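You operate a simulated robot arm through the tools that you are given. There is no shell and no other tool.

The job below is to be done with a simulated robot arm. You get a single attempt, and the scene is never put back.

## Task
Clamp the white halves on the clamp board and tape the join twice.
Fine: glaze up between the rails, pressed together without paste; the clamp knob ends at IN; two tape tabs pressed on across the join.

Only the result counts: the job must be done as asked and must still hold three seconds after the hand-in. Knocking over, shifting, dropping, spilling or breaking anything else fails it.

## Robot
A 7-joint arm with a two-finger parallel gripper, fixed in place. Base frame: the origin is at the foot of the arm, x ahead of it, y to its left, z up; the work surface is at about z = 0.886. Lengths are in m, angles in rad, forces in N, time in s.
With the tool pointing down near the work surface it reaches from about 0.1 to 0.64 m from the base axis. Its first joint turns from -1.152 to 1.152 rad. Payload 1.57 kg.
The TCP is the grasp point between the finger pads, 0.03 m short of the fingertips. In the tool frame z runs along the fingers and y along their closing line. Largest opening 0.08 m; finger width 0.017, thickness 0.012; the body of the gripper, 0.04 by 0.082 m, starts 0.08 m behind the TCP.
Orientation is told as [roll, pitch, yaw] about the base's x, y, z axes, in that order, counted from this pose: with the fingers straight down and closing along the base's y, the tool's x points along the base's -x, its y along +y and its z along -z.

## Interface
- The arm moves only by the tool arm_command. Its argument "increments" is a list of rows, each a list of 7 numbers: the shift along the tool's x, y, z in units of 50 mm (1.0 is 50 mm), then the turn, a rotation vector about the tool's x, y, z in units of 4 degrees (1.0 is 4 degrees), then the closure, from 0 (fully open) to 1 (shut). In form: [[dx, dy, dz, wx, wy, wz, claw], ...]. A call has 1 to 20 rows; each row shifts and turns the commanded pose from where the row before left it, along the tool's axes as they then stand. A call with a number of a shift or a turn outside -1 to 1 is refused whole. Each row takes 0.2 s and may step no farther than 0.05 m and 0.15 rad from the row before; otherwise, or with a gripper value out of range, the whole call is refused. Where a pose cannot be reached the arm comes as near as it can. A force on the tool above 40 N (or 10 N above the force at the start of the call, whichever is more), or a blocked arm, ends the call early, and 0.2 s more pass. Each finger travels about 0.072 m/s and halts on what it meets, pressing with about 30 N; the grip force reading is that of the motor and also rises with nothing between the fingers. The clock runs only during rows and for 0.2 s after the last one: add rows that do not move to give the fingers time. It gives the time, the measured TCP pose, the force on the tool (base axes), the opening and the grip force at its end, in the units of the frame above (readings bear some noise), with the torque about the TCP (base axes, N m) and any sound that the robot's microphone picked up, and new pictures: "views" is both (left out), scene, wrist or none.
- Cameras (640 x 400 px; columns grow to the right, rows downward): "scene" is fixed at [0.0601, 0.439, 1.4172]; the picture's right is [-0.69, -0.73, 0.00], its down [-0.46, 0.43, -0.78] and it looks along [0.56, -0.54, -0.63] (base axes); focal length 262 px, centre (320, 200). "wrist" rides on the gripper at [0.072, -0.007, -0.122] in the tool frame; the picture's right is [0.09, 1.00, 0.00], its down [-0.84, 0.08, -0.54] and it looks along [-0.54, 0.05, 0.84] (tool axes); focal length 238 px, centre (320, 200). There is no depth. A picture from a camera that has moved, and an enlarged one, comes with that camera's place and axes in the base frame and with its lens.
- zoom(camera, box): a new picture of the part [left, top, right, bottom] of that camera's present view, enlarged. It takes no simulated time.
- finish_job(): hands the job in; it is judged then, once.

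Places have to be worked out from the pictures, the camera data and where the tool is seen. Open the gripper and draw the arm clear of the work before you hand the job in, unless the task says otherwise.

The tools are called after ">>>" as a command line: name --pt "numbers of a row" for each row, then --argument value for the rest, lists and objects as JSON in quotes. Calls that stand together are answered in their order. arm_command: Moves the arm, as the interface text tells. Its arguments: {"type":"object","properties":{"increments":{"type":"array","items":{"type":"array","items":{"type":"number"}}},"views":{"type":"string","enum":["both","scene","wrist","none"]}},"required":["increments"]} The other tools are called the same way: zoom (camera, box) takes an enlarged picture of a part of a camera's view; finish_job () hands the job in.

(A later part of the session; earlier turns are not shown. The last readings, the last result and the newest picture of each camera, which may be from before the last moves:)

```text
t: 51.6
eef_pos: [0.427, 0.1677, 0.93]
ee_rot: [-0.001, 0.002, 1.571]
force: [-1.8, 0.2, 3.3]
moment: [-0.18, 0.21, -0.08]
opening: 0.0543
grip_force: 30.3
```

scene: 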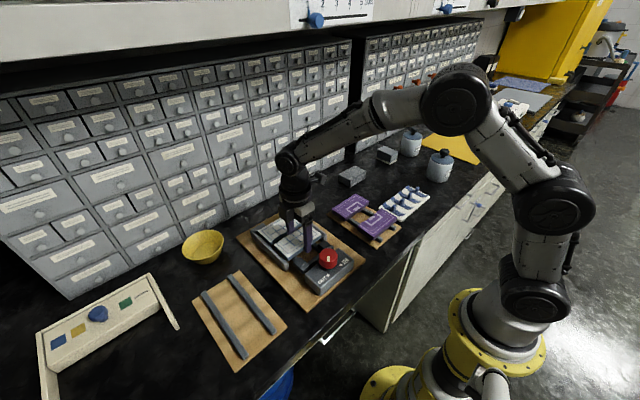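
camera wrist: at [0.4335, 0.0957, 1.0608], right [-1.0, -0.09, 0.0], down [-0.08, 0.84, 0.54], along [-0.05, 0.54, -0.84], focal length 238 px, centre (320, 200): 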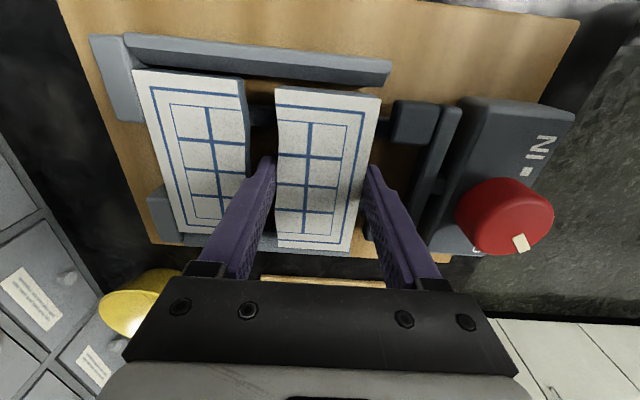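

The near half is touching the rails at z≈0.930. I'll open just 6 mm so the far finger stays clear of the other half, then check.

>>> arm_command --pt "0 0 0 0 0 0 0.3" --pt "0 0 0 0 0 0 0.25" --pt "0 0 0 0 0 0 0.25"

>>> zoom --camera "wrist" --box '[180, 40, 460, 260]'

>>> zoom --camera "scene" --box '[250, 200, 330, 265]'

```text
t: 52.4
eef_pos: [0.426, 0.1671, 0.9293]
ee_rot: [-0.001, 0.0, 1.571]
force: [-0.6, -0.5, 0.1]
moment: [-0.01, -0.01, -0.02]
opening: 0.0601
grip_force: 0.2
camera wrist: at [0.4333, 0.0953, 1.0521], right [-1.0, -0.09, 0.0], down [-0.08, 0.84, 0.54], along [-0.05, 0.54, -0.84], focal length 238 px, centre (320, 200)
```

scene: 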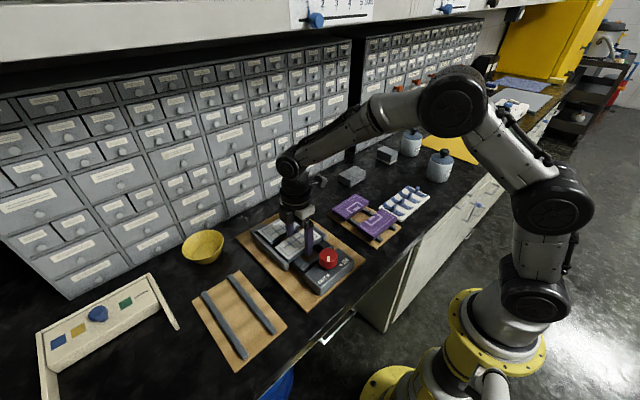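
wrist: 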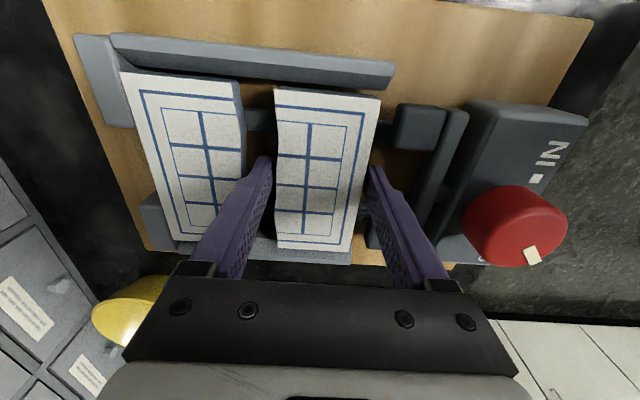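

```text
1.82 times, centred on (320, 150) of wrist
camera zoom: at [0.4333, 0.0953, 1.0521], right [-1.0, -0.09, 0.0], down [-0.08, 0.84, 0.54], along [-0.05, 0.54, -0.84], focal length 433 px, centre (320, 291)
```

zoom: 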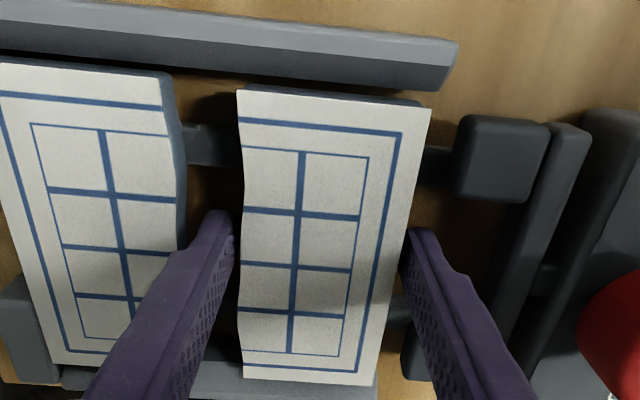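

```text
6.15 times, centred on (290, 232) of scene
camera zoom: at [0.0601, 0.439, 1.4172], right [-0.69, -0.73, 0.0], down [-0.46, 0.43, -0.78], along [0.56, -0.54, -0.63], focal length 1609 px, centre (505, 0)
```

zoom: 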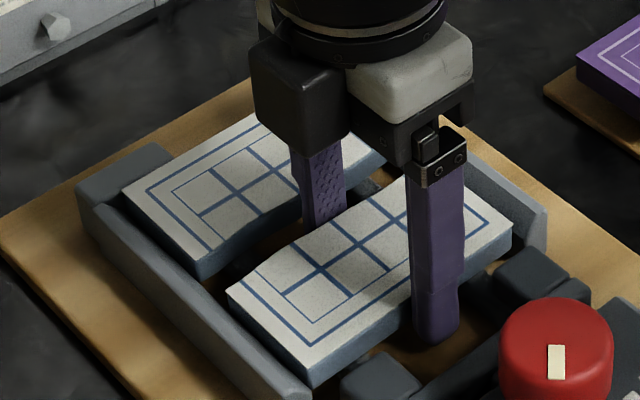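

Both halves lie flat between the rails, glaze up. I'll lift straight out and look at the whole clamp.

>>> arm_command --pt "0 0 -0.1 0 0 0 0.25" --pt "0 0 -0.3 0 0 0 0.25" --pt "0 0 -0.4 0 0 0 0.25" --pt "0 0 -0.6 0 0 0 0.25" --pt "0 0 -0.6 0 0 0 0.25" --pt "0.7 0 0 0 0 0 0.25" --pt "0.7 0 0 0 0 0 0.25" --pt "0 0 0 0 0 0 0.25"

>>> zoom --camera "wrist" --box '[180, 60, 500, 260]'

>>> zoom --camera "scene" --box '[240, 200, 360, 300]'

```text
t: 54.2
eef_pos: [0.4263, 0.0974, 1.0308]
ee_rot: [0.001, -0.002, 1.571]
force: [0.2, 0.4, 0.3]
moment: [-0.01, -0.01, 0.0]
opening: 0.0599
grip_force: 0.0
camera wrist: at [0.4333, 0.0254, 1.1527], right [-1.0, -0.09, 0.0], down [-0.08, 0.84, 0.54], along [-0.05, 0.54, -0.84], focal length 238 px, centre (320, 200)
```

scene: 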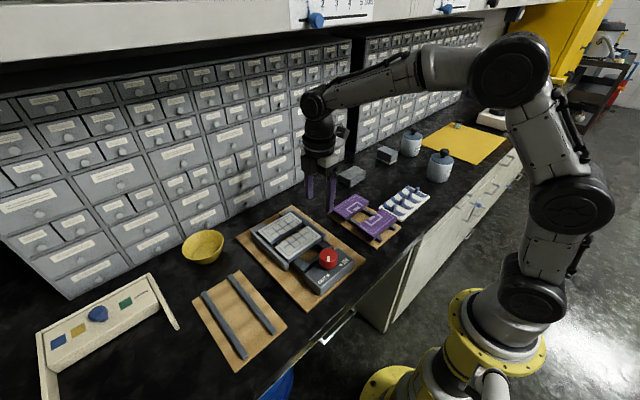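
wrist: 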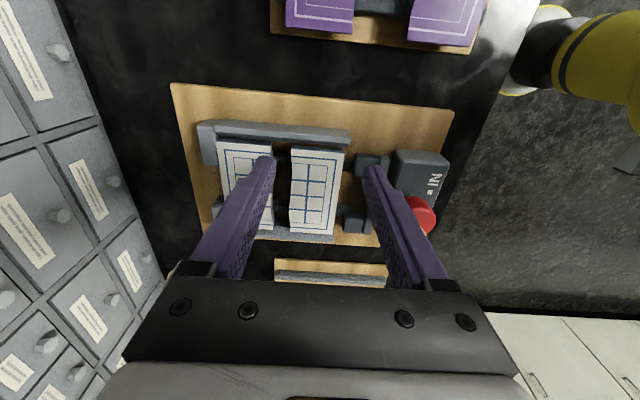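

```text
2.00 times, centred on (340, 160) of wrist
camera zoom: at [0.4333, 0.0254, 1.1527], right [-1.0, -0.09, 0.0], down [-0.08, 0.84, 0.54], along [-0.05, 0.54, -0.84], focal length 477 px, centre (280, 280)
```

zoom: 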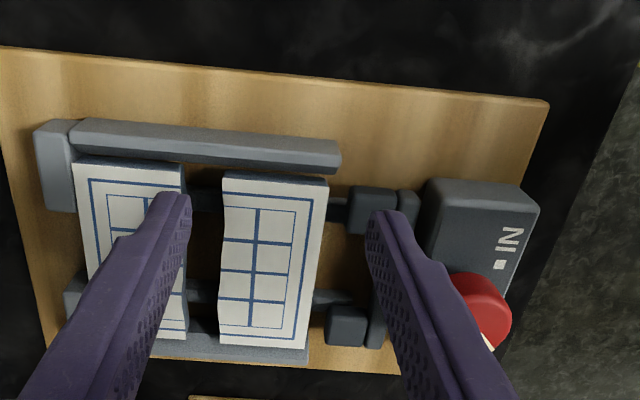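

```text
4.00 times, centred on (300, 250) of scene
camera zoom: at [0.0601, 0.439, 1.4172], right [-0.69, -0.73, 0.0], down [-0.46, 0.43, -0.78], along [0.56, -0.54, -0.63], focal length 1046 px, centre (400, 0)
```

zoom: 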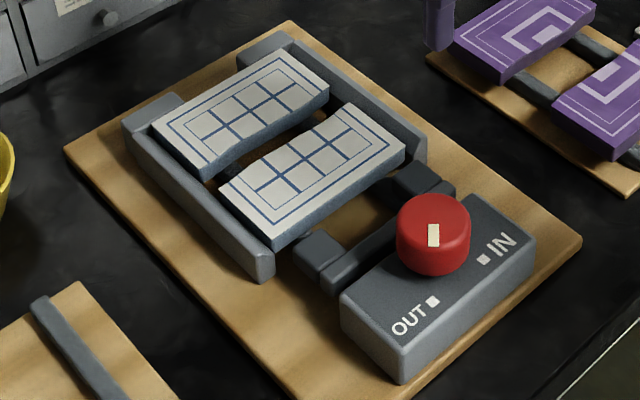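

Both halves lie between the rails with a gap of about 16 mm for the jaw to close. The knob is near (0.317, 0.169), top at z≈0.962, and OUT→IN is about 90° counter-clockwise. I'll move above it and yaw back to 0 so I can turn +90°.

>>> arm_command --pt "-0.358 0.545 0 0 0 0 0" --pt "-0.358 0.545 0 0 0 0 0" --pt "-0.358 0.545 0 0 0 0 0" --pt "-0.358 0.545 0 0 0 0 0" --pt "0 0 0 0 0 1 0" --pt "0 0 0 0 0 1 0" --pt "0 0 0 0 0 1 0" --pt "0 0 0 0 0 1 0" --pt "0 0 0 0 0 1 0" --pt "0 0 0 0 0 1 0" --pt "0 0 0 0 0 1 0" --pt "0 0 0 0 0 1 0" --pt "0 0 0 0 0 1 0" --pt "0 0 0 0 0 1 0" --pt "0 0 0 0 0 1 0" --pt "0 0 0 0 0 1 0" --pt "0 0 0 0 0 1 0" --pt "0 0 0 0 0 1 0" --pt "0 0 0 0 0 1 0" --pt "0 0 0 0 0 1 0" --views "none"

>>> arm_command --pt "0 0 0 0 0 1 0" --pt "0 0 0 0 0 1 0" --pt "0 0 0 0 0 1 0" --pt "0 0 0 0 0 1 0" --pt "0 0 0 0 0 1 0" --pt "0 0 0 0 0 1 0" --pt "0 0 0 0 0 0.5 0" --pt "0 0 0 0 0 0 0"

>>> zoom --camera "wrist" --box '[220, 40, 420, 240]'

>>> zoom --camera "scene" --box '[260, 200, 380, 300]'

```text
t: 58.4
eef_pos: [0.3165, 0.1686, 1.0291]
ee_rot: [-0.002, -0.001, 0.452]
force: [0.0, 0.1, -1.0]
moment: [0.02, 0.02, 0.01]
opening: 0.08
grip_force: 0.0
```

```text
t: 60.2
eef_pos: [0.3171, 0.1693, 1.031]
ee_rot: [0.001, 0.0, -0.004]
force: [0.0, 0.0, 0.6]
moment: [0.0, 0.03, -0.02]
opening: 0.08
grip_force: 0.0
camera wrist: at [0.2458, 0.1628, 1.1523], right [-0.09, 1.0, 0.0], down [0.84, 0.08, 0.54], along [0.54, 0.05, -0.84], focal length 238 px, centre (320, 200)
```

scene: 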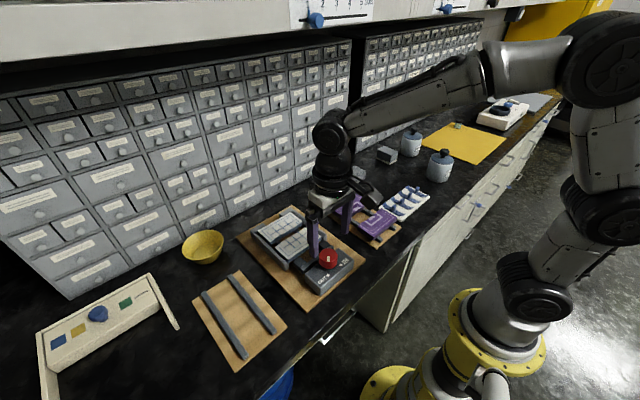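
wrist: 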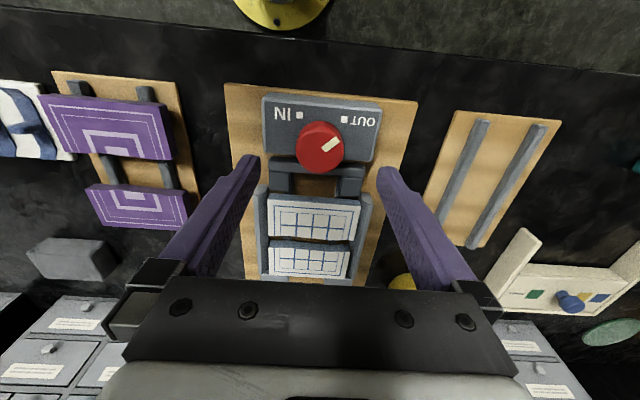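

```text
2.00 times, centred on (320, 140) of wrist
camera zoom: at [0.2458, 0.1628, 1.1523], right [-0.09, 1.0, 0.0], down [0.84, 0.08, 0.54], along [0.54, 0.05, -0.84], focal length 477 px, centre (320, 320)
```

zoom: 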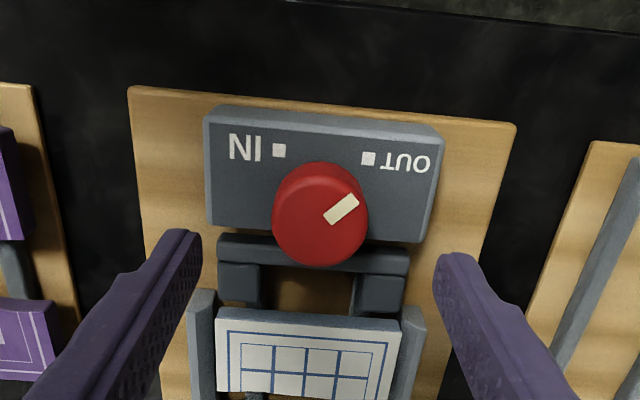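

```text
4.00 times, centred on (320, 250) of scene
camera zoom: at [0.0601, 0.439, 1.4172], right [-0.69, -0.73, 0.0], down [-0.46, 0.43, -0.78], along [0.56, -0.54, -0.63], focal length 1046 px, centre (320, 0)
```

zoom: 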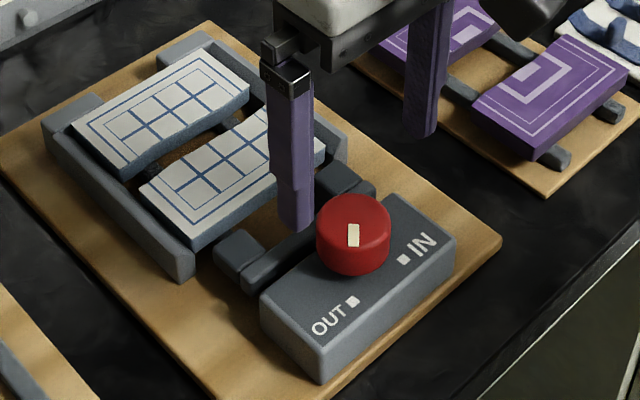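

The knob centre is at about (0.319, 0.1697), with the pointer on OUT. I'll align and descend with open fingers to either side of it.

>>> arm_command --pt "-0.04 0.01 0.3 0 0 0 0" --pt "0 0 0.3 0 0 0 0" --pt "0 0 0.3 0 0 0 0" --pt "0 0 0.2 0 0 0 0" --pt "0 0 0.06 0 0 0 0" --pt "0 0 0 0 0 0 0"

>>> zoom --camera "wrist" --box '[220, 60, 420, 260]'

>>> zoom --camera "scene" --box '[270, 210, 380, 300]'

```text
t: 61.6
eef_pos: [0.3193, 0.1695, 0.9712]
ee_rot: [0.0, 0.0, -0.001]
force: [-0.2, -0.5, -0.2]
moment: [-0.02, -0.03, -0.04]
opening: 0.0798
grip_force: 0.1
camera wrist: at [0.2472, 0.1628, 1.0939], right [-0.09, 1.0, 0.0], down [0.84, 0.08, 0.54], along [0.54, 0.05, -0.84], focal length 238 px, centre (320, 200)
```

scene: 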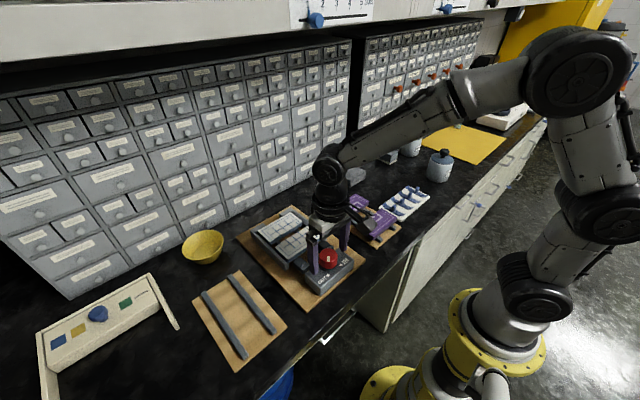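
wrist: 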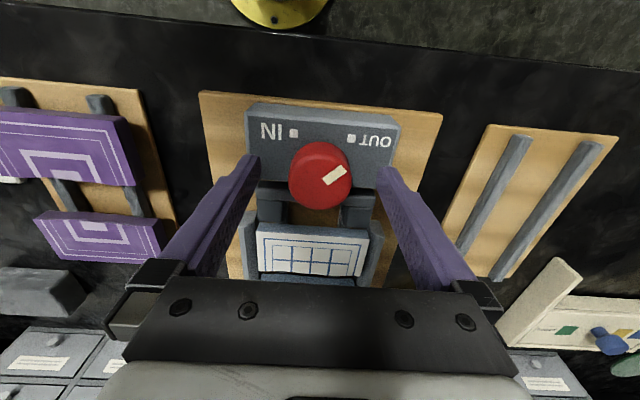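

```text
2.00 times, centred on (320, 160) of wrist
camera zoom: at [0.2472, 0.1628, 1.0939], right [-0.09, 1.0, 0.0], down [0.84, 0.08, 0.54], along [0.54, 0.05, -0.84], focal length 477 px, centre (320, 280)
```

zoom: 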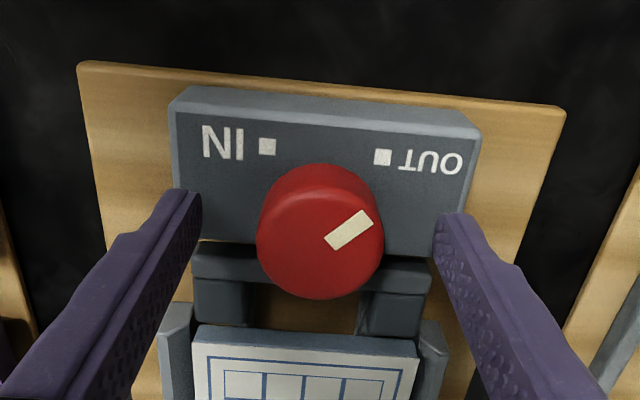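

```text
4.44 times, centred on (325, 255) of scene
camera zoom: at [0.0601, 0.439, 1.4172], right [-0.69, -0.73, 0.0], down [-0.46, 0.43, -0.78], along [0.56, -0.54, -0.63], focal length 1162 px, centre (298, -44)
```

zoom: 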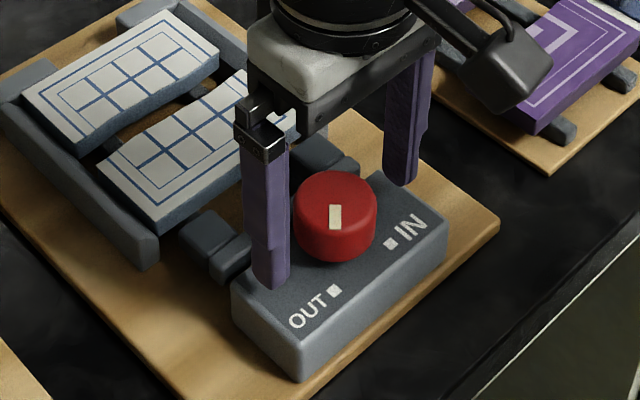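

The fingers straddle the knob with no contact. I'll close on it now.

>>> arm_command --pt "0 0 0 0 0 0 0.3" --pt "0 0 0 0 0 0 0.6" --pt "0 0 0 0 0 0 1" --pt "0 0 0 0 0 0 1" --pt "0 0 0 0 0 0 1"

>>> zoom --camera "wrist" --box '[220, 60, 420, 260]'

```text
t: 62.8
eef_pos: [0.3187, 0.1698, 0.971]
ee_rot: [-0.001, 0.001, 0.001]
force: [0.2, 1.9, -2.1]
moment: [0.12, -0.02, -0.04]
opening: 0.0412
grip_force: 45.3
camera wrist: at [0.2472, 0.1629, 1.0941], right [-0.09, 1.0, 0.0], down [0.84, 0.08, 0.54], along [0.54, 0.05, -0.84], focal length 238 px, centre (320, 200)
```

scene: 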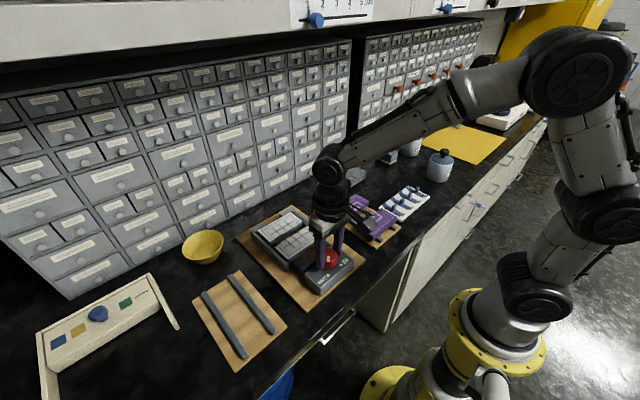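
wrist: 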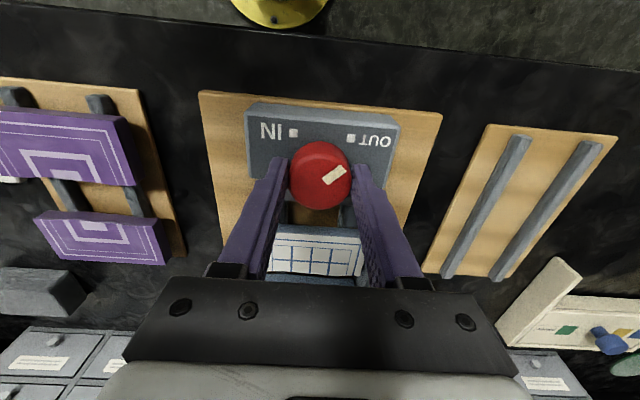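

```text
2.00 times, centred on (320, 160) of wrist
camera zoom: at [0.2472, 0.1629, 1.0941], right [-0.09, 1.0, 0.0], down [0.84, 0.08, 0.54], along [0.54, 0.05, -0.84], focal length 477 px, centre (320, 280)
```

zoom: 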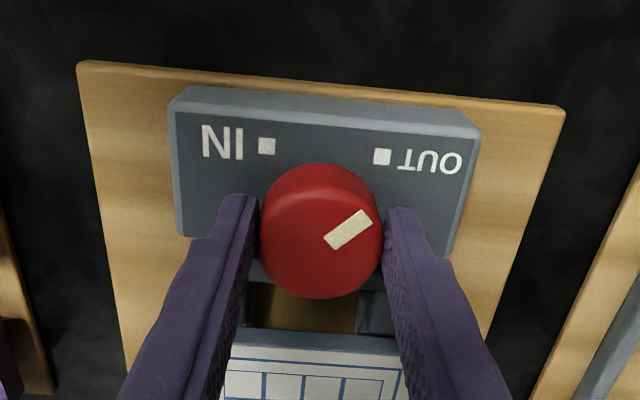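

The knob is gripped, with an opening of 0.041. I'll turn the first 40° counter-clockwise and check the response.

>>> arm_command --pt "0 0 0 0 0 -0.7 1" --pt "0 0 0 0 0 -0.8 1" --pt "0 0 0 0 0 -0.8 1" --pt "0 0 0 0 0 -0.8 1" --pt "0 0 0 0 0 -0.8 1" --pt "0 0 0 0 0 -0.8 1" --pt "0 0 0 0 0 -0.8 1" --pt "0 0 0 0 0 -0.8 1" --pt "0 0 0 0 0 -0.8 1" --pt "0 0 0 0 0 -0.8 1" --pt "0 0 0 0 0 -0.8 1" --pt "0 0 0 0 0 -0.8 1" --pt "0 0 0 0 0 0 1"

>>> zoom --camera "wrist" --box '[220, 60, 420, 260]'

>>> zoom --camera "scene" --box '[250, 200, 370, 300]'

```text
t: 65.6
eef_pos: [0.3199, 0.1697, 0.9715]
ee_rot: [-0.001, 0.0, 0.666]
force: [5.7, -19.8, 3.0]
moment: [-0.39, -0.02, -0.48]
opening: 0.0411
grip_force: 44.7
camera wrist: at [0.2673, 0.1192, 1.0942], right [-0.69, 0.73, 0.0], down [0.61, 0.58, 0.54], along [0.39, 0.37, -0.84], focal length 238 px, centre (320, 200)
```

scene: 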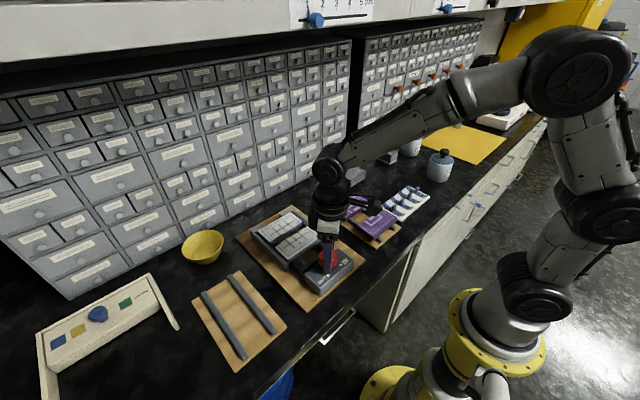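
wrist: 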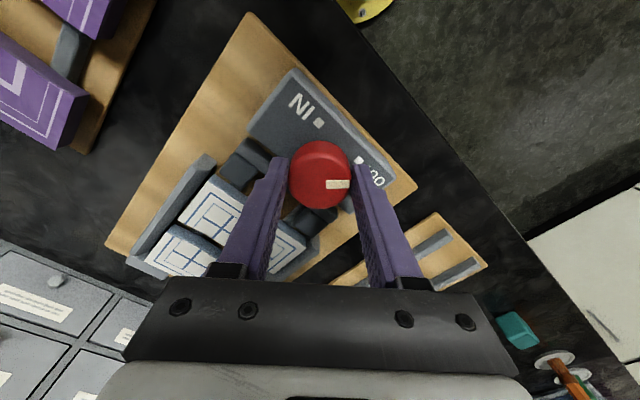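

```text
2.00 times, centred on (320, 160) of wrist
camera zoom: at [0.2673, 0.1192, 1.0942], right [-0.69, 0.73, 0.0], down [0.61, 0.58, 0.54], along [0.39, 0.37, -0.84], focal length 477 px, centre (320, 280)
```

zoom: 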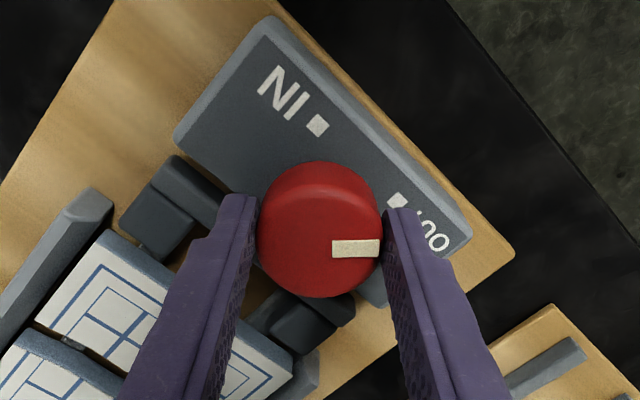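

```text
4.00 times, centred on (310, 250) of scene
camera zoom: at [0.0603, 0.4384, 1.4174], right [-0.69, -0.73, 0.0], down [-0.46, 0.43, -0.78], along [0.56, -0.54, -0.63], focal length 1046 px, centre (360, 0)
```

zoom: 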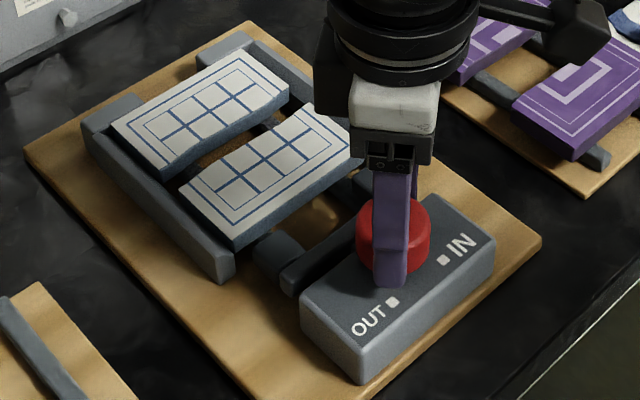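

The tool turned 38° but the pointer lags, so the knob slipped, and the -20 N side force shows my grip is off-centre. I'll relieve it by shifting about 2.5 mm toward +x and re-read.

>>> arm_command --pt "-0.039 -0.031 0 0 0 0 1" --pt "0 0 0 0 0 0 1" --pt "0 0 0 0 0 0 1" --views "none"

```text
t: 66.4
eef_pos: [0.32, 0.1688, 0.9723]
ee_rot: [0.002, 0.005, 0.663]
force: [-14.7, -15.4, 12.4]
moment: [-0.32, -0.18, 0.09]
opening: 0.041
grip_force: 45.3
```

The side force along the closing direction is now nearly zero. I'll open, let it relax, and look at the actual knob angle.

>>> arm_command --pt "0 0 0 0 0 0 0.2" --pt "0 0 0 0 0 0 0.0" --pt "0 0 0 0 0 0 0"

>>> zoom --camera "wrist" --box '[220, 60, 420, 260]'

>>> zoom --camera "scene" --box '[250, 200, 370, 300]'

```text
t: 67.2
eef_pos: [0.3231, 0.1707, 0.9717]
ee_rot: [0.001, 0.002, 0.663]
force: [-1.2, -0.1, -0.7]
moment: [-0.05, -0.02, 0.0]
opening: 0.0799
grip_force: 0.1
camera wrist: at [0.2694, 0.1199, 1.0941], right [-0.69, 0.73, 0.0], down [0.61, 0.58, 0.54], along [0.4, 0.37, -0.84], focal length 238 px, centre (320, 200)
```

scene: 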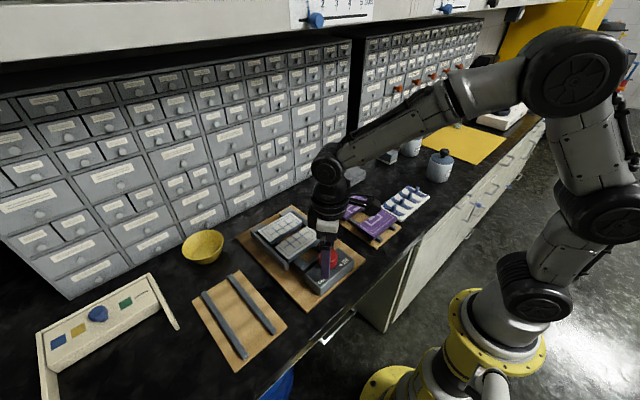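
wrist: 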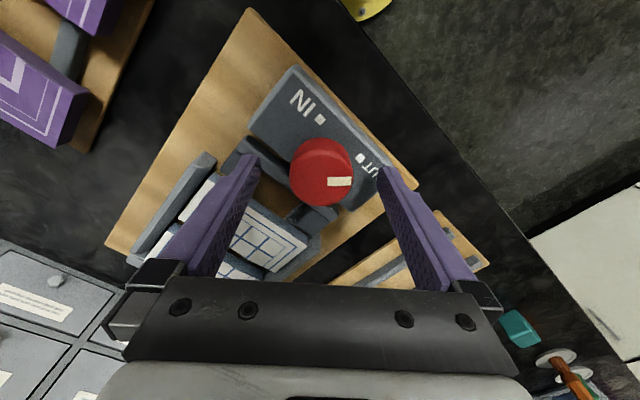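

```text
2.00 times, centred on (320, 160) of wrist
camera zoom: at [0.2694, 0.1199, 1.0941], right [-0.69, 0.73, 0.0], down [0.61, 0.58, 0.54], along [0.4, 0.37, -0.84], focal length 477 px, centre (320, 280)
```

zoom: 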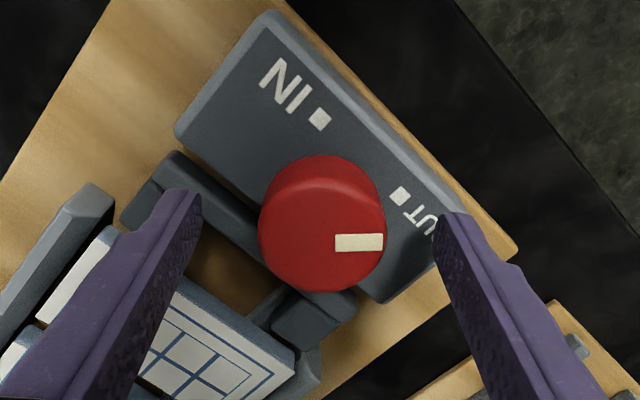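

```text
4.00 times, centred on (310, 250) of scene
camera zoom: at [0.0601, 0.439, 1.4172], right [-0.69, -0.73, 0.0], down [-0.46, 0.43, -0.78], along [0.56, -0.54, -0.63], focal length 1046 px, centre (360, 0)
```

zoom: 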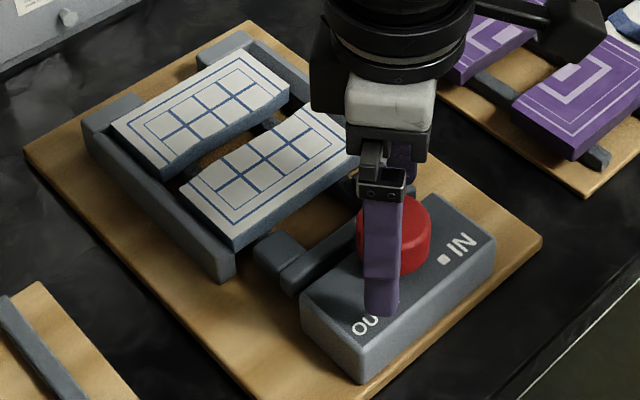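

The knob hasn't turned; the pointer is still at OUT. Re-solving both views puts the knob top at only z≈0.952 with its centre at x≈0.321, so I was gripping just the top 10 mm. I'll rotate back to yaw 0 and go lower.

>>> arm_command --pt "0 0 0 0 0 0.95 0" --pt "0 0 0 0 0 0.95 0" --pt "0 0 0 0 0 0.95 0" --pt "0 0 0 0 0 0.95 0" --pt "0 0 0 0 0 0.95 0" --pt "0 0 0 0 0 0.95 0" --pt "0 0 0 0 0 0.95 0" --pt "0 0 0 0 0 0.95 0" --pt "0 0 0 0 0 0.95 0" --pt "0 0 0 0 0 0.95 0" --pt "0 0 0.06 0 0 0 0" --pt "0 0 0.04 0 0 0 0" --pt "0 0 0 0 0 0 0"

>>> zoom --camera "scene" --box '[280, 220, 370, 295]'

>>> zoom --camera "wrist" --box '[220, 60, 420, 260]'

```text
t: 70.0
eef_pos: [0.3227, 0.1702, 0.9664]
ee_rot: [0.0, 0.001, 0.0]
force: [0.6, -0.3, -1.1]
moment: [0.03, -0.01, 0.02]
opening: 0.0799
grip_force: 0.1
camera wrist: at [0.2499, 0.163, 1.0894], right [-0.09, 1.0, 0.0], down [0.84, 0.08, 0.54], along [0.54, 0.05, -0.84], focal length 238 px, centre (320, 200)
```

scene: 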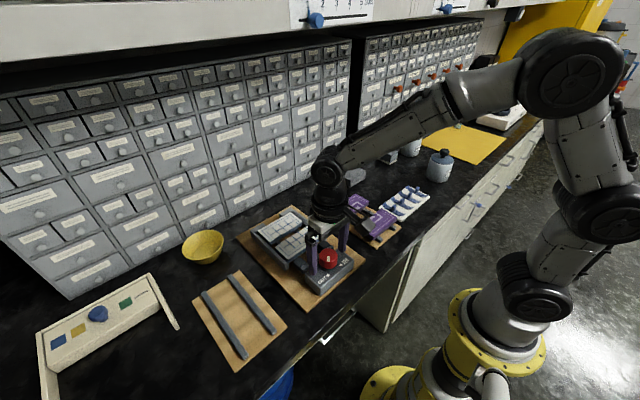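
wrist: 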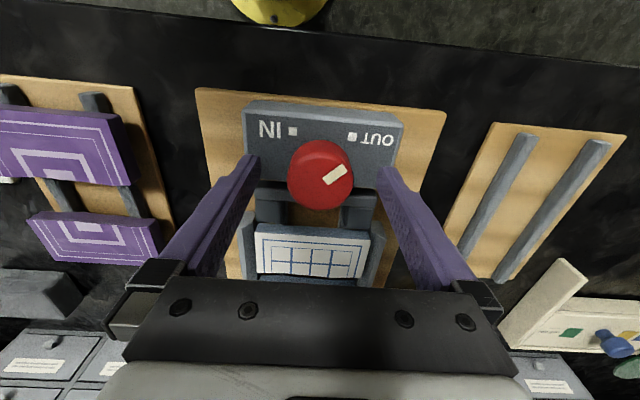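

```text
5.33 times, centred on (325, 258) of scene
camera zoom: at [0.0601, 0.439, 1.4172], right [-0.69, -0.73, 0.0], down [-0.46, 0.43, -0.78], along [0.56, -0.54, -0.63], focal length 1395 px, centre (293, -107)
```

zoom: 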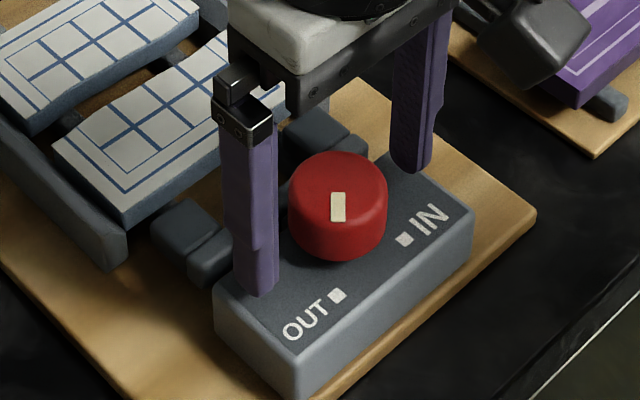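

```text
2.00 times, centred on (320, 160) of wrist
camera zoom: at [0.2499, 0.163, 1.0894], right [-0.09, 1.0, 0.0], down [0.84, 0.08, 0.54], along [0.54, 0.05, -0.84], focal length 477 px, centre (320, 280)
```

zoom: 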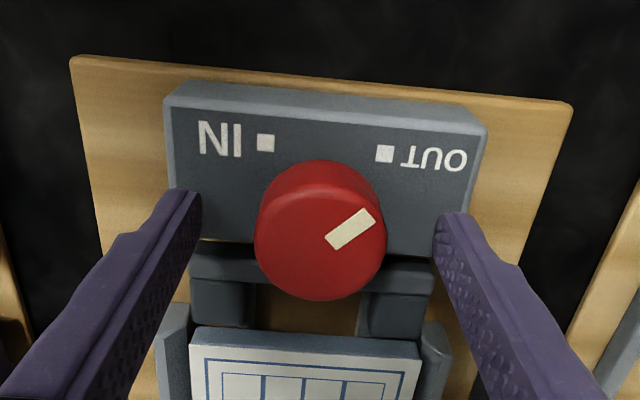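

>>> arm_command --pt "0 0 0.04 0 0 0 0" --pt "0 0 0.04 0 0 0 0" --pt "0 0 0 0 0 0 0" --views "none"

>>> arm_command --pt "0 0 0.03 0 0 0 0" --pt "0 0 0 0 0 0 0"

>>> zoom --camera "scene" --box '[280, 220, 370, 295]'

```text
t: 70.8
eef_pos: [0.3221, 0.1712, 0.9626]
ee_rot: [-0.001, 0.002, 0.0]
force: [-0.1, 0.0, 0.2]
moment: [-0.02, 0.04, 0.03]
opening: 0.0799
grip_force: 0.0
```

```text
t: 71.4
eef_pos: [0.3223, 0.1702, 0.9615]
ee_rot: [0.0, -0.001, -0.001]
force: [-0.9, 0.3, 0.0]
moment: [0.01, -0.03, -0.03]
opening: 0.08
grip_force: 0.1
camera wrist: at [0.2501, 0.1627, 1.0837], right [-0.09, 1.0, 0.0], down [0.84, 0.08, 0.54], along [0.54, 0.05, -0.84], focal length 238 px, centre (320, 200)
```

scene: 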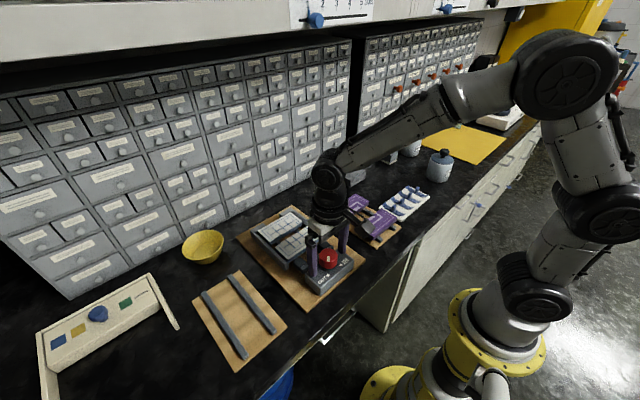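
wrist: 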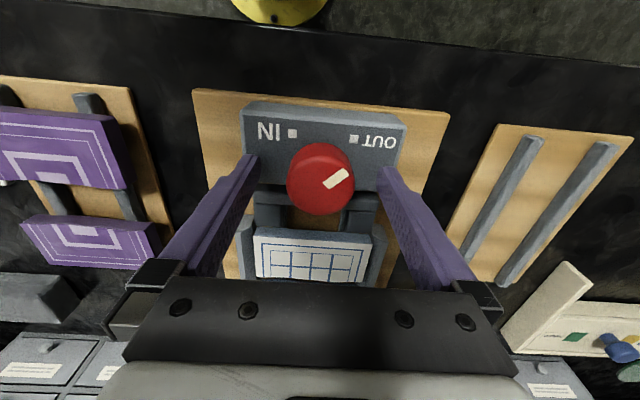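

```text
5.33 times, centred on (325, 258) of scene
camera zoom: at [0.0601, 0.439, 1.4172], right [-0.69, -0.73, 0.0], down [-0.46, 0.43, -0.78], along [0.56, -0.54, -0.63], focal length 1395 px, centre (293, -107)
```

zoom: 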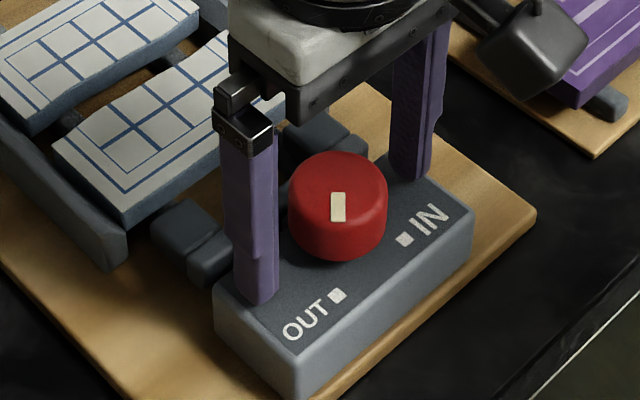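

>>> arm_command --pt "0 0 0.03 0 0 0 0" --pt "0 0 0 0 0 0 0" --views "none"

>>> arm_command --pt "0 0 0.03 0 0 0 0" --pt "0 0 0 0 0 0 0" --views "none"

```text
t: 72.0
eef_pos: [0.3219, 0.1701, 0.9589]
ee_rot: [0.0, 0.001, 0.0]
force: [0.1, 1.0, -0.1]
moment: [-0.02, 0.0, 0.0]
opening: 0.0797
grip_force: 0.0
```

```text
t: 72.6
eef_pos: [0.3223, 0.1698, 0.9576]
ee_rot: [0.0, 0.001, -0.001]
force: [-0.5, -0.3, -0.7]
moment: [0.01, -0.02, -0.03]
opening: 0.08
grip_force: 0.0
```

No contact yet with the tips at ~0.9275, about 24 mm below the knob top. I'll grip here and turn slowly, testing about 12° first.

>>> arm_command --pt "0 0 0 0 0 0 0.4" --pt "0 0 0 0 0 0 1" --pt "0 0 0 0 0 0 1" --pt "0 0 0 0 0 0 1" --pt "0 0 0 0 0 0 1" --pt "0 0 0 0 0 -0.2 1" --pt "0 0 0 0 0 -0.3 1" --pt "0 0 0 0 0 -0.3 1" --pt "0 0 0 0 0 -0.3 1" --pt "0 0 0 0 0 -0.3 1" --pt "0 0 0 0 0 -0.3 1" --pt "0 0 0 0 0 -0.3 1" --pt "0 0 0 0 0 -0.3 1" --pt "0 0 0 0 0 -0.3 1" --pt "0 0 0 0 0 -0.3 1" --pt "0 0 0 0 0 0 1"

>>> zoom --camera "wrist" --box '[220, 60, 420, 260]'

>>> zoom --camera "scene" --box '[250, 200, 370, 300]'

```text
t: 76.0
eef_pos: [0.323, 0.1698, 0.9577]
ee_rot: [0.0, -0.001, 0.202]
force: [1.3, 5.0, -0.1]
moment: [0.27, 0.02, -0.94]
opening: 0.0414
grip_force: 45.2
camera wrist: at [0.2532, 0.1487, 1.0808], right [-0.29, 0.96, 0.0], down [0.8, 0.24, 0.54], along [0.52, 0.16, -0.84], focal length 238 px, centre (320, 200)
```

scene: 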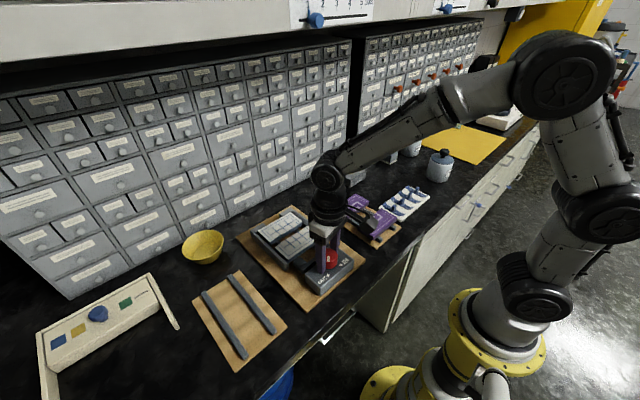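
wrist: 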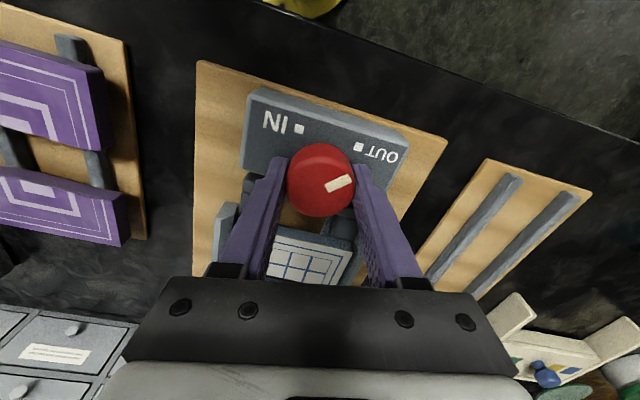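

```text
2.00 times, centred on (320, 160) of wrist
camera zoom: at [0.2532, 0.1487, 1.0808], right [-0.29, 0.96, 0.0], down [0.8, 0.24, 0.54], along [0.52, 0.16, -0.84], focal length 477 px, centre (320, 280)
```

zoom: 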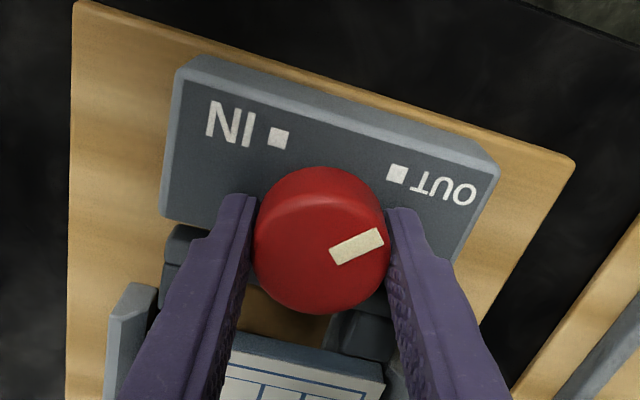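

```text
4.00 times, centred on (310, 250) of scene
camera zoom: at [0.0602, 0.4391, 1.4171], right [-0.69, -0.73, 0.0], down [-0.46, 0.43, -0.78], along [0.56, -0.54, -0.63], focal length 1046 px, centre (360, 0)
```

zoom: 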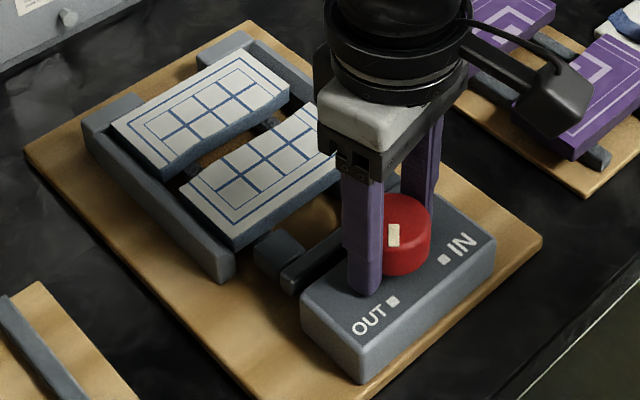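

The torque about z has reached -0.94 Nm. I'll zoom tightly on the pointer to tell whether the knob is turning or slipping.

>>> zoom --camera "scene" --box '[308, 235, 348, 275]'

>>> zoom --camera "wrist" --box '[270, 100, 390, 230]'

```text
10.00 times, centred on (328, 255) of scene
camera zoom: at [0.0602, 0.4391, 1.4171], right [-0.69, -0.73, 0.0], down [-0.46, 0.43, -0.78], along [0.56, -0.54, -0.63], focal length 2615 px, centre (240, -350)
```

zoom: 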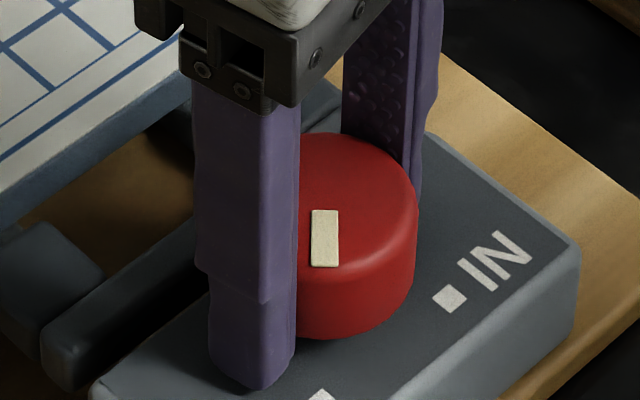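

```text
3.08 times, centred on (330, 165) of wrist
camera zoom: at [0.2532, 0.1487, 1.0808], right [-0.29, 0.96, 0.0], down [0.8, 0.24, 0.54], along [0.52, 0.16, -0.84], focal length 733 px, centre (289, 308)
```

zoom: 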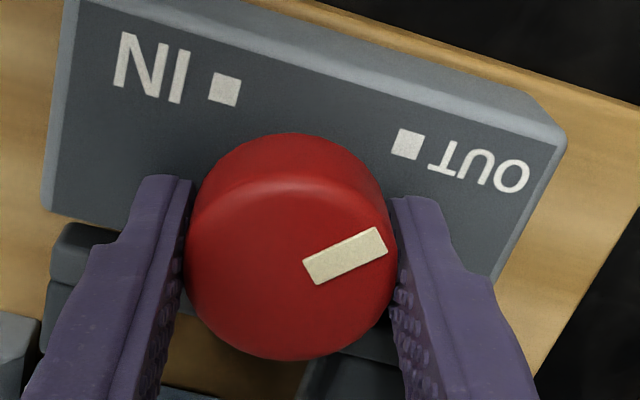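

The knob is essentially slipping under 0.94 Nm. As a diagnostic, I'll turn back a few degrees while still gripping and read the torque in that direction.

>>> arm_command --pt "0 0 0 0 0 0.25 1" --pt "0 0 0 0 0 0.25 1" --pt "0 0 0 0 0 0 1" --views "none"

>>> arm_command --pt "0 0 0 0 0 0.25 1" --pt "0 0 0 0 0 0.25 1" --pt "0 0 0 0 0 0 1" --views "none"

>>> arm_command --pt "0 0 0 0 0 0.3 1" --pt "0 0 0 0 0 0.3 1" --pt "0 0 0 0 0 0.3 1" --pt "0 0 0 0 0 0 1"

>>> zoom --camera "wrist" --box '[270, 100, 390, 230]'

```text
t: 76.8
eef_pos: [0.3224, 0.1703, 0.9588]
ee_rot: [0.0, -0.002, 0.167]
force: [0.9, 8.1, 1.5]
moment: [-0.06, -0.11, 0.01]
opening: 0.0413
grip_force: 44.7
```

```text
t: 77.6
eef_pos: [0.3225, 0.1696, 0.9584]
ee_rot: [0.0, -0.002, 0.13]
force: [1.0, 8.7, 6.6]
moment: [0.15, 0.08, -0.08]
opening: 0.041
grip_force: 44.9
```

```text
t: 78.6
eef_pos: [0.3235, 0.1694, 0.9585]
ee_rot: [0.0, -0.002, 0.069]
force: [-0.5, 6.7, 9.7]
moment: [0.04, -0.02, -0.08]
opening: 0.041
grip_force: 45.2
camera wrist: at [0.2511, 0.158, 1.0808], right [-0.16, 0.99, 0.0], down [0.83, 0.13, 0.54], along [0.54, 0.09, -0.84], focal length 238 px, centre (320, 200)
```

scene: 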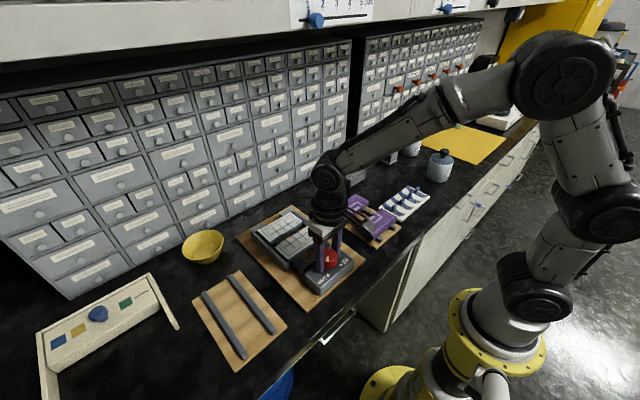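
wrist: 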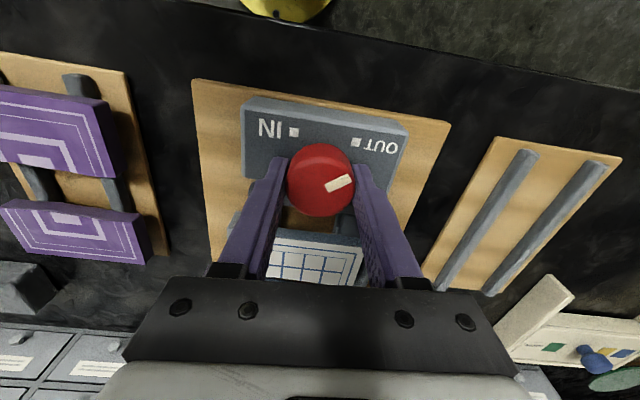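

```text
3.08 times, centred on (330, 165) of wrist
camera zoom: at [0.2511, 0.158, 1.0808], right [-0.16, 0.99, 0.0], down [0.83, 0.13, 0.54], along [0.54, 0.09, -0.84], focal length 733 px, centre (289, 308)
```

zoom: 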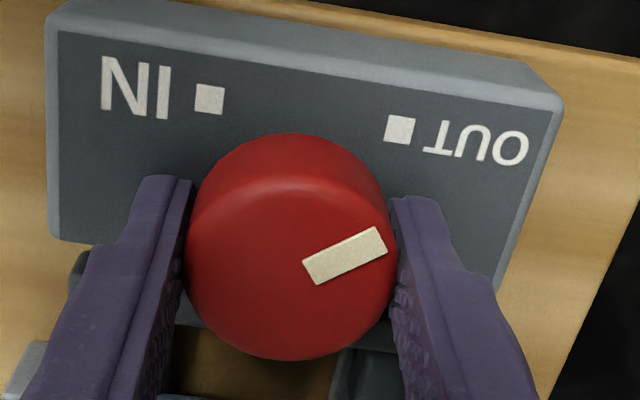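

In reverse (clockwise) the knob follows the gripper freely with near-zero torque, so it's blocked counter-clockwise at OUT. It probably has to go clockwise, the long way round, to IN. I'll test another 28° clockwise and watch the jaw.

>>> arm_command --pt "0 0 0 0 0 0.5 1" --pt "0 0 0 0 0 0.5 1" --pt "0 0 0 0 0 0.5 1" --pt "0 0 0 0 0 0.5 1" --pt "0 0 0 0 0 0.5 1" --pt "0 0 0 0 0 0.5 1" --pt "0 0 0 0 0 0.5 1" --pt "0 0 0 0 0 0.5 1" --pt "0 0 0 0 0 0.5 1" --pt "0 0 0 0 0 0.5 1" --pt "0 0 0 0 0 0.5 1" --pt "0 0 0 0 0 0.5 1" --pt "0 0 0 0 0 0.5 1" --pt "0 0 0 0 0 0.5 1" --pt "0 0 0 0 0 0 1"

>>> zoom --camera "wrist" --box '[200, 60, 440, 260]'

>>> zoom --camera "scene" --box '[250, 200, 370, 300]'

```text
t: 81.8
eef_pos: [0.3218, 0.1713, 0.9594]
ee_rot: [0.0, -0.002, -0.421]
force: [8.4, -5.1, 8.3]
moment: [-0.24, -0.11, -0.06]
opening: 0.0411
grip_force: 44.9
camera wrist: at [0.2538, 0.1923, 1.0808], right [0.32, 0.95, 0.0], down [0.8, -0.27, 0.54], along [0.51, -0.17, -0.84], focal length 238 px, centre (320, 200)
```

scene: 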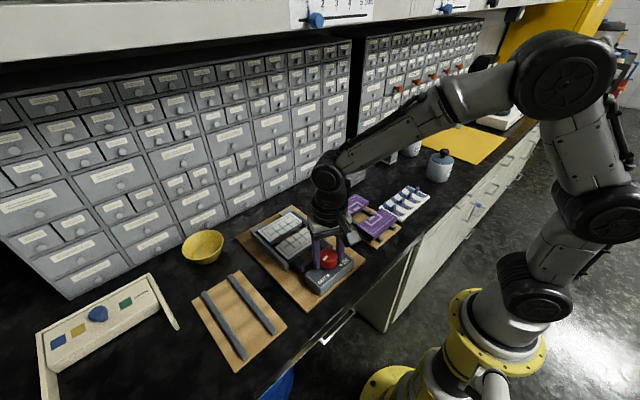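
wrist: 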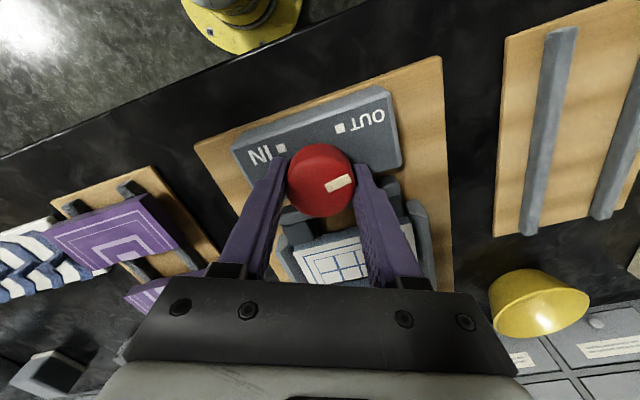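

```text
2.00 times, centred on (320, 160) of wrist
camera zoom: at [0.2538, 0.1923, 1.0808], right [0.32, 0.95, 0.0], down [0.8, -0.27, 0.54], along [0.51, -0.17, -0.84], focal length 477 px, centre (320, 280)
```

zoom: 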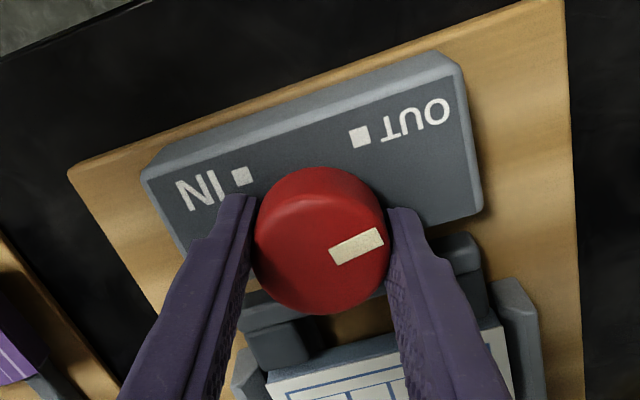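

```text
4.00 times, centred on (310, 250) of scene
camera zoom: at [0.0603, 0.4388, 1.4173], right [-0.69, -0.73, 0.0], down [-0.46, 0.43, -0.78], along [0.56, -0.54, -0.63], focal length 1046 px, centre (360, 0)
```

zoom: 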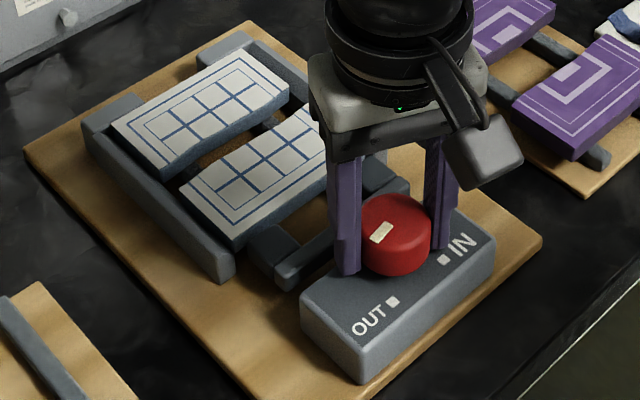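

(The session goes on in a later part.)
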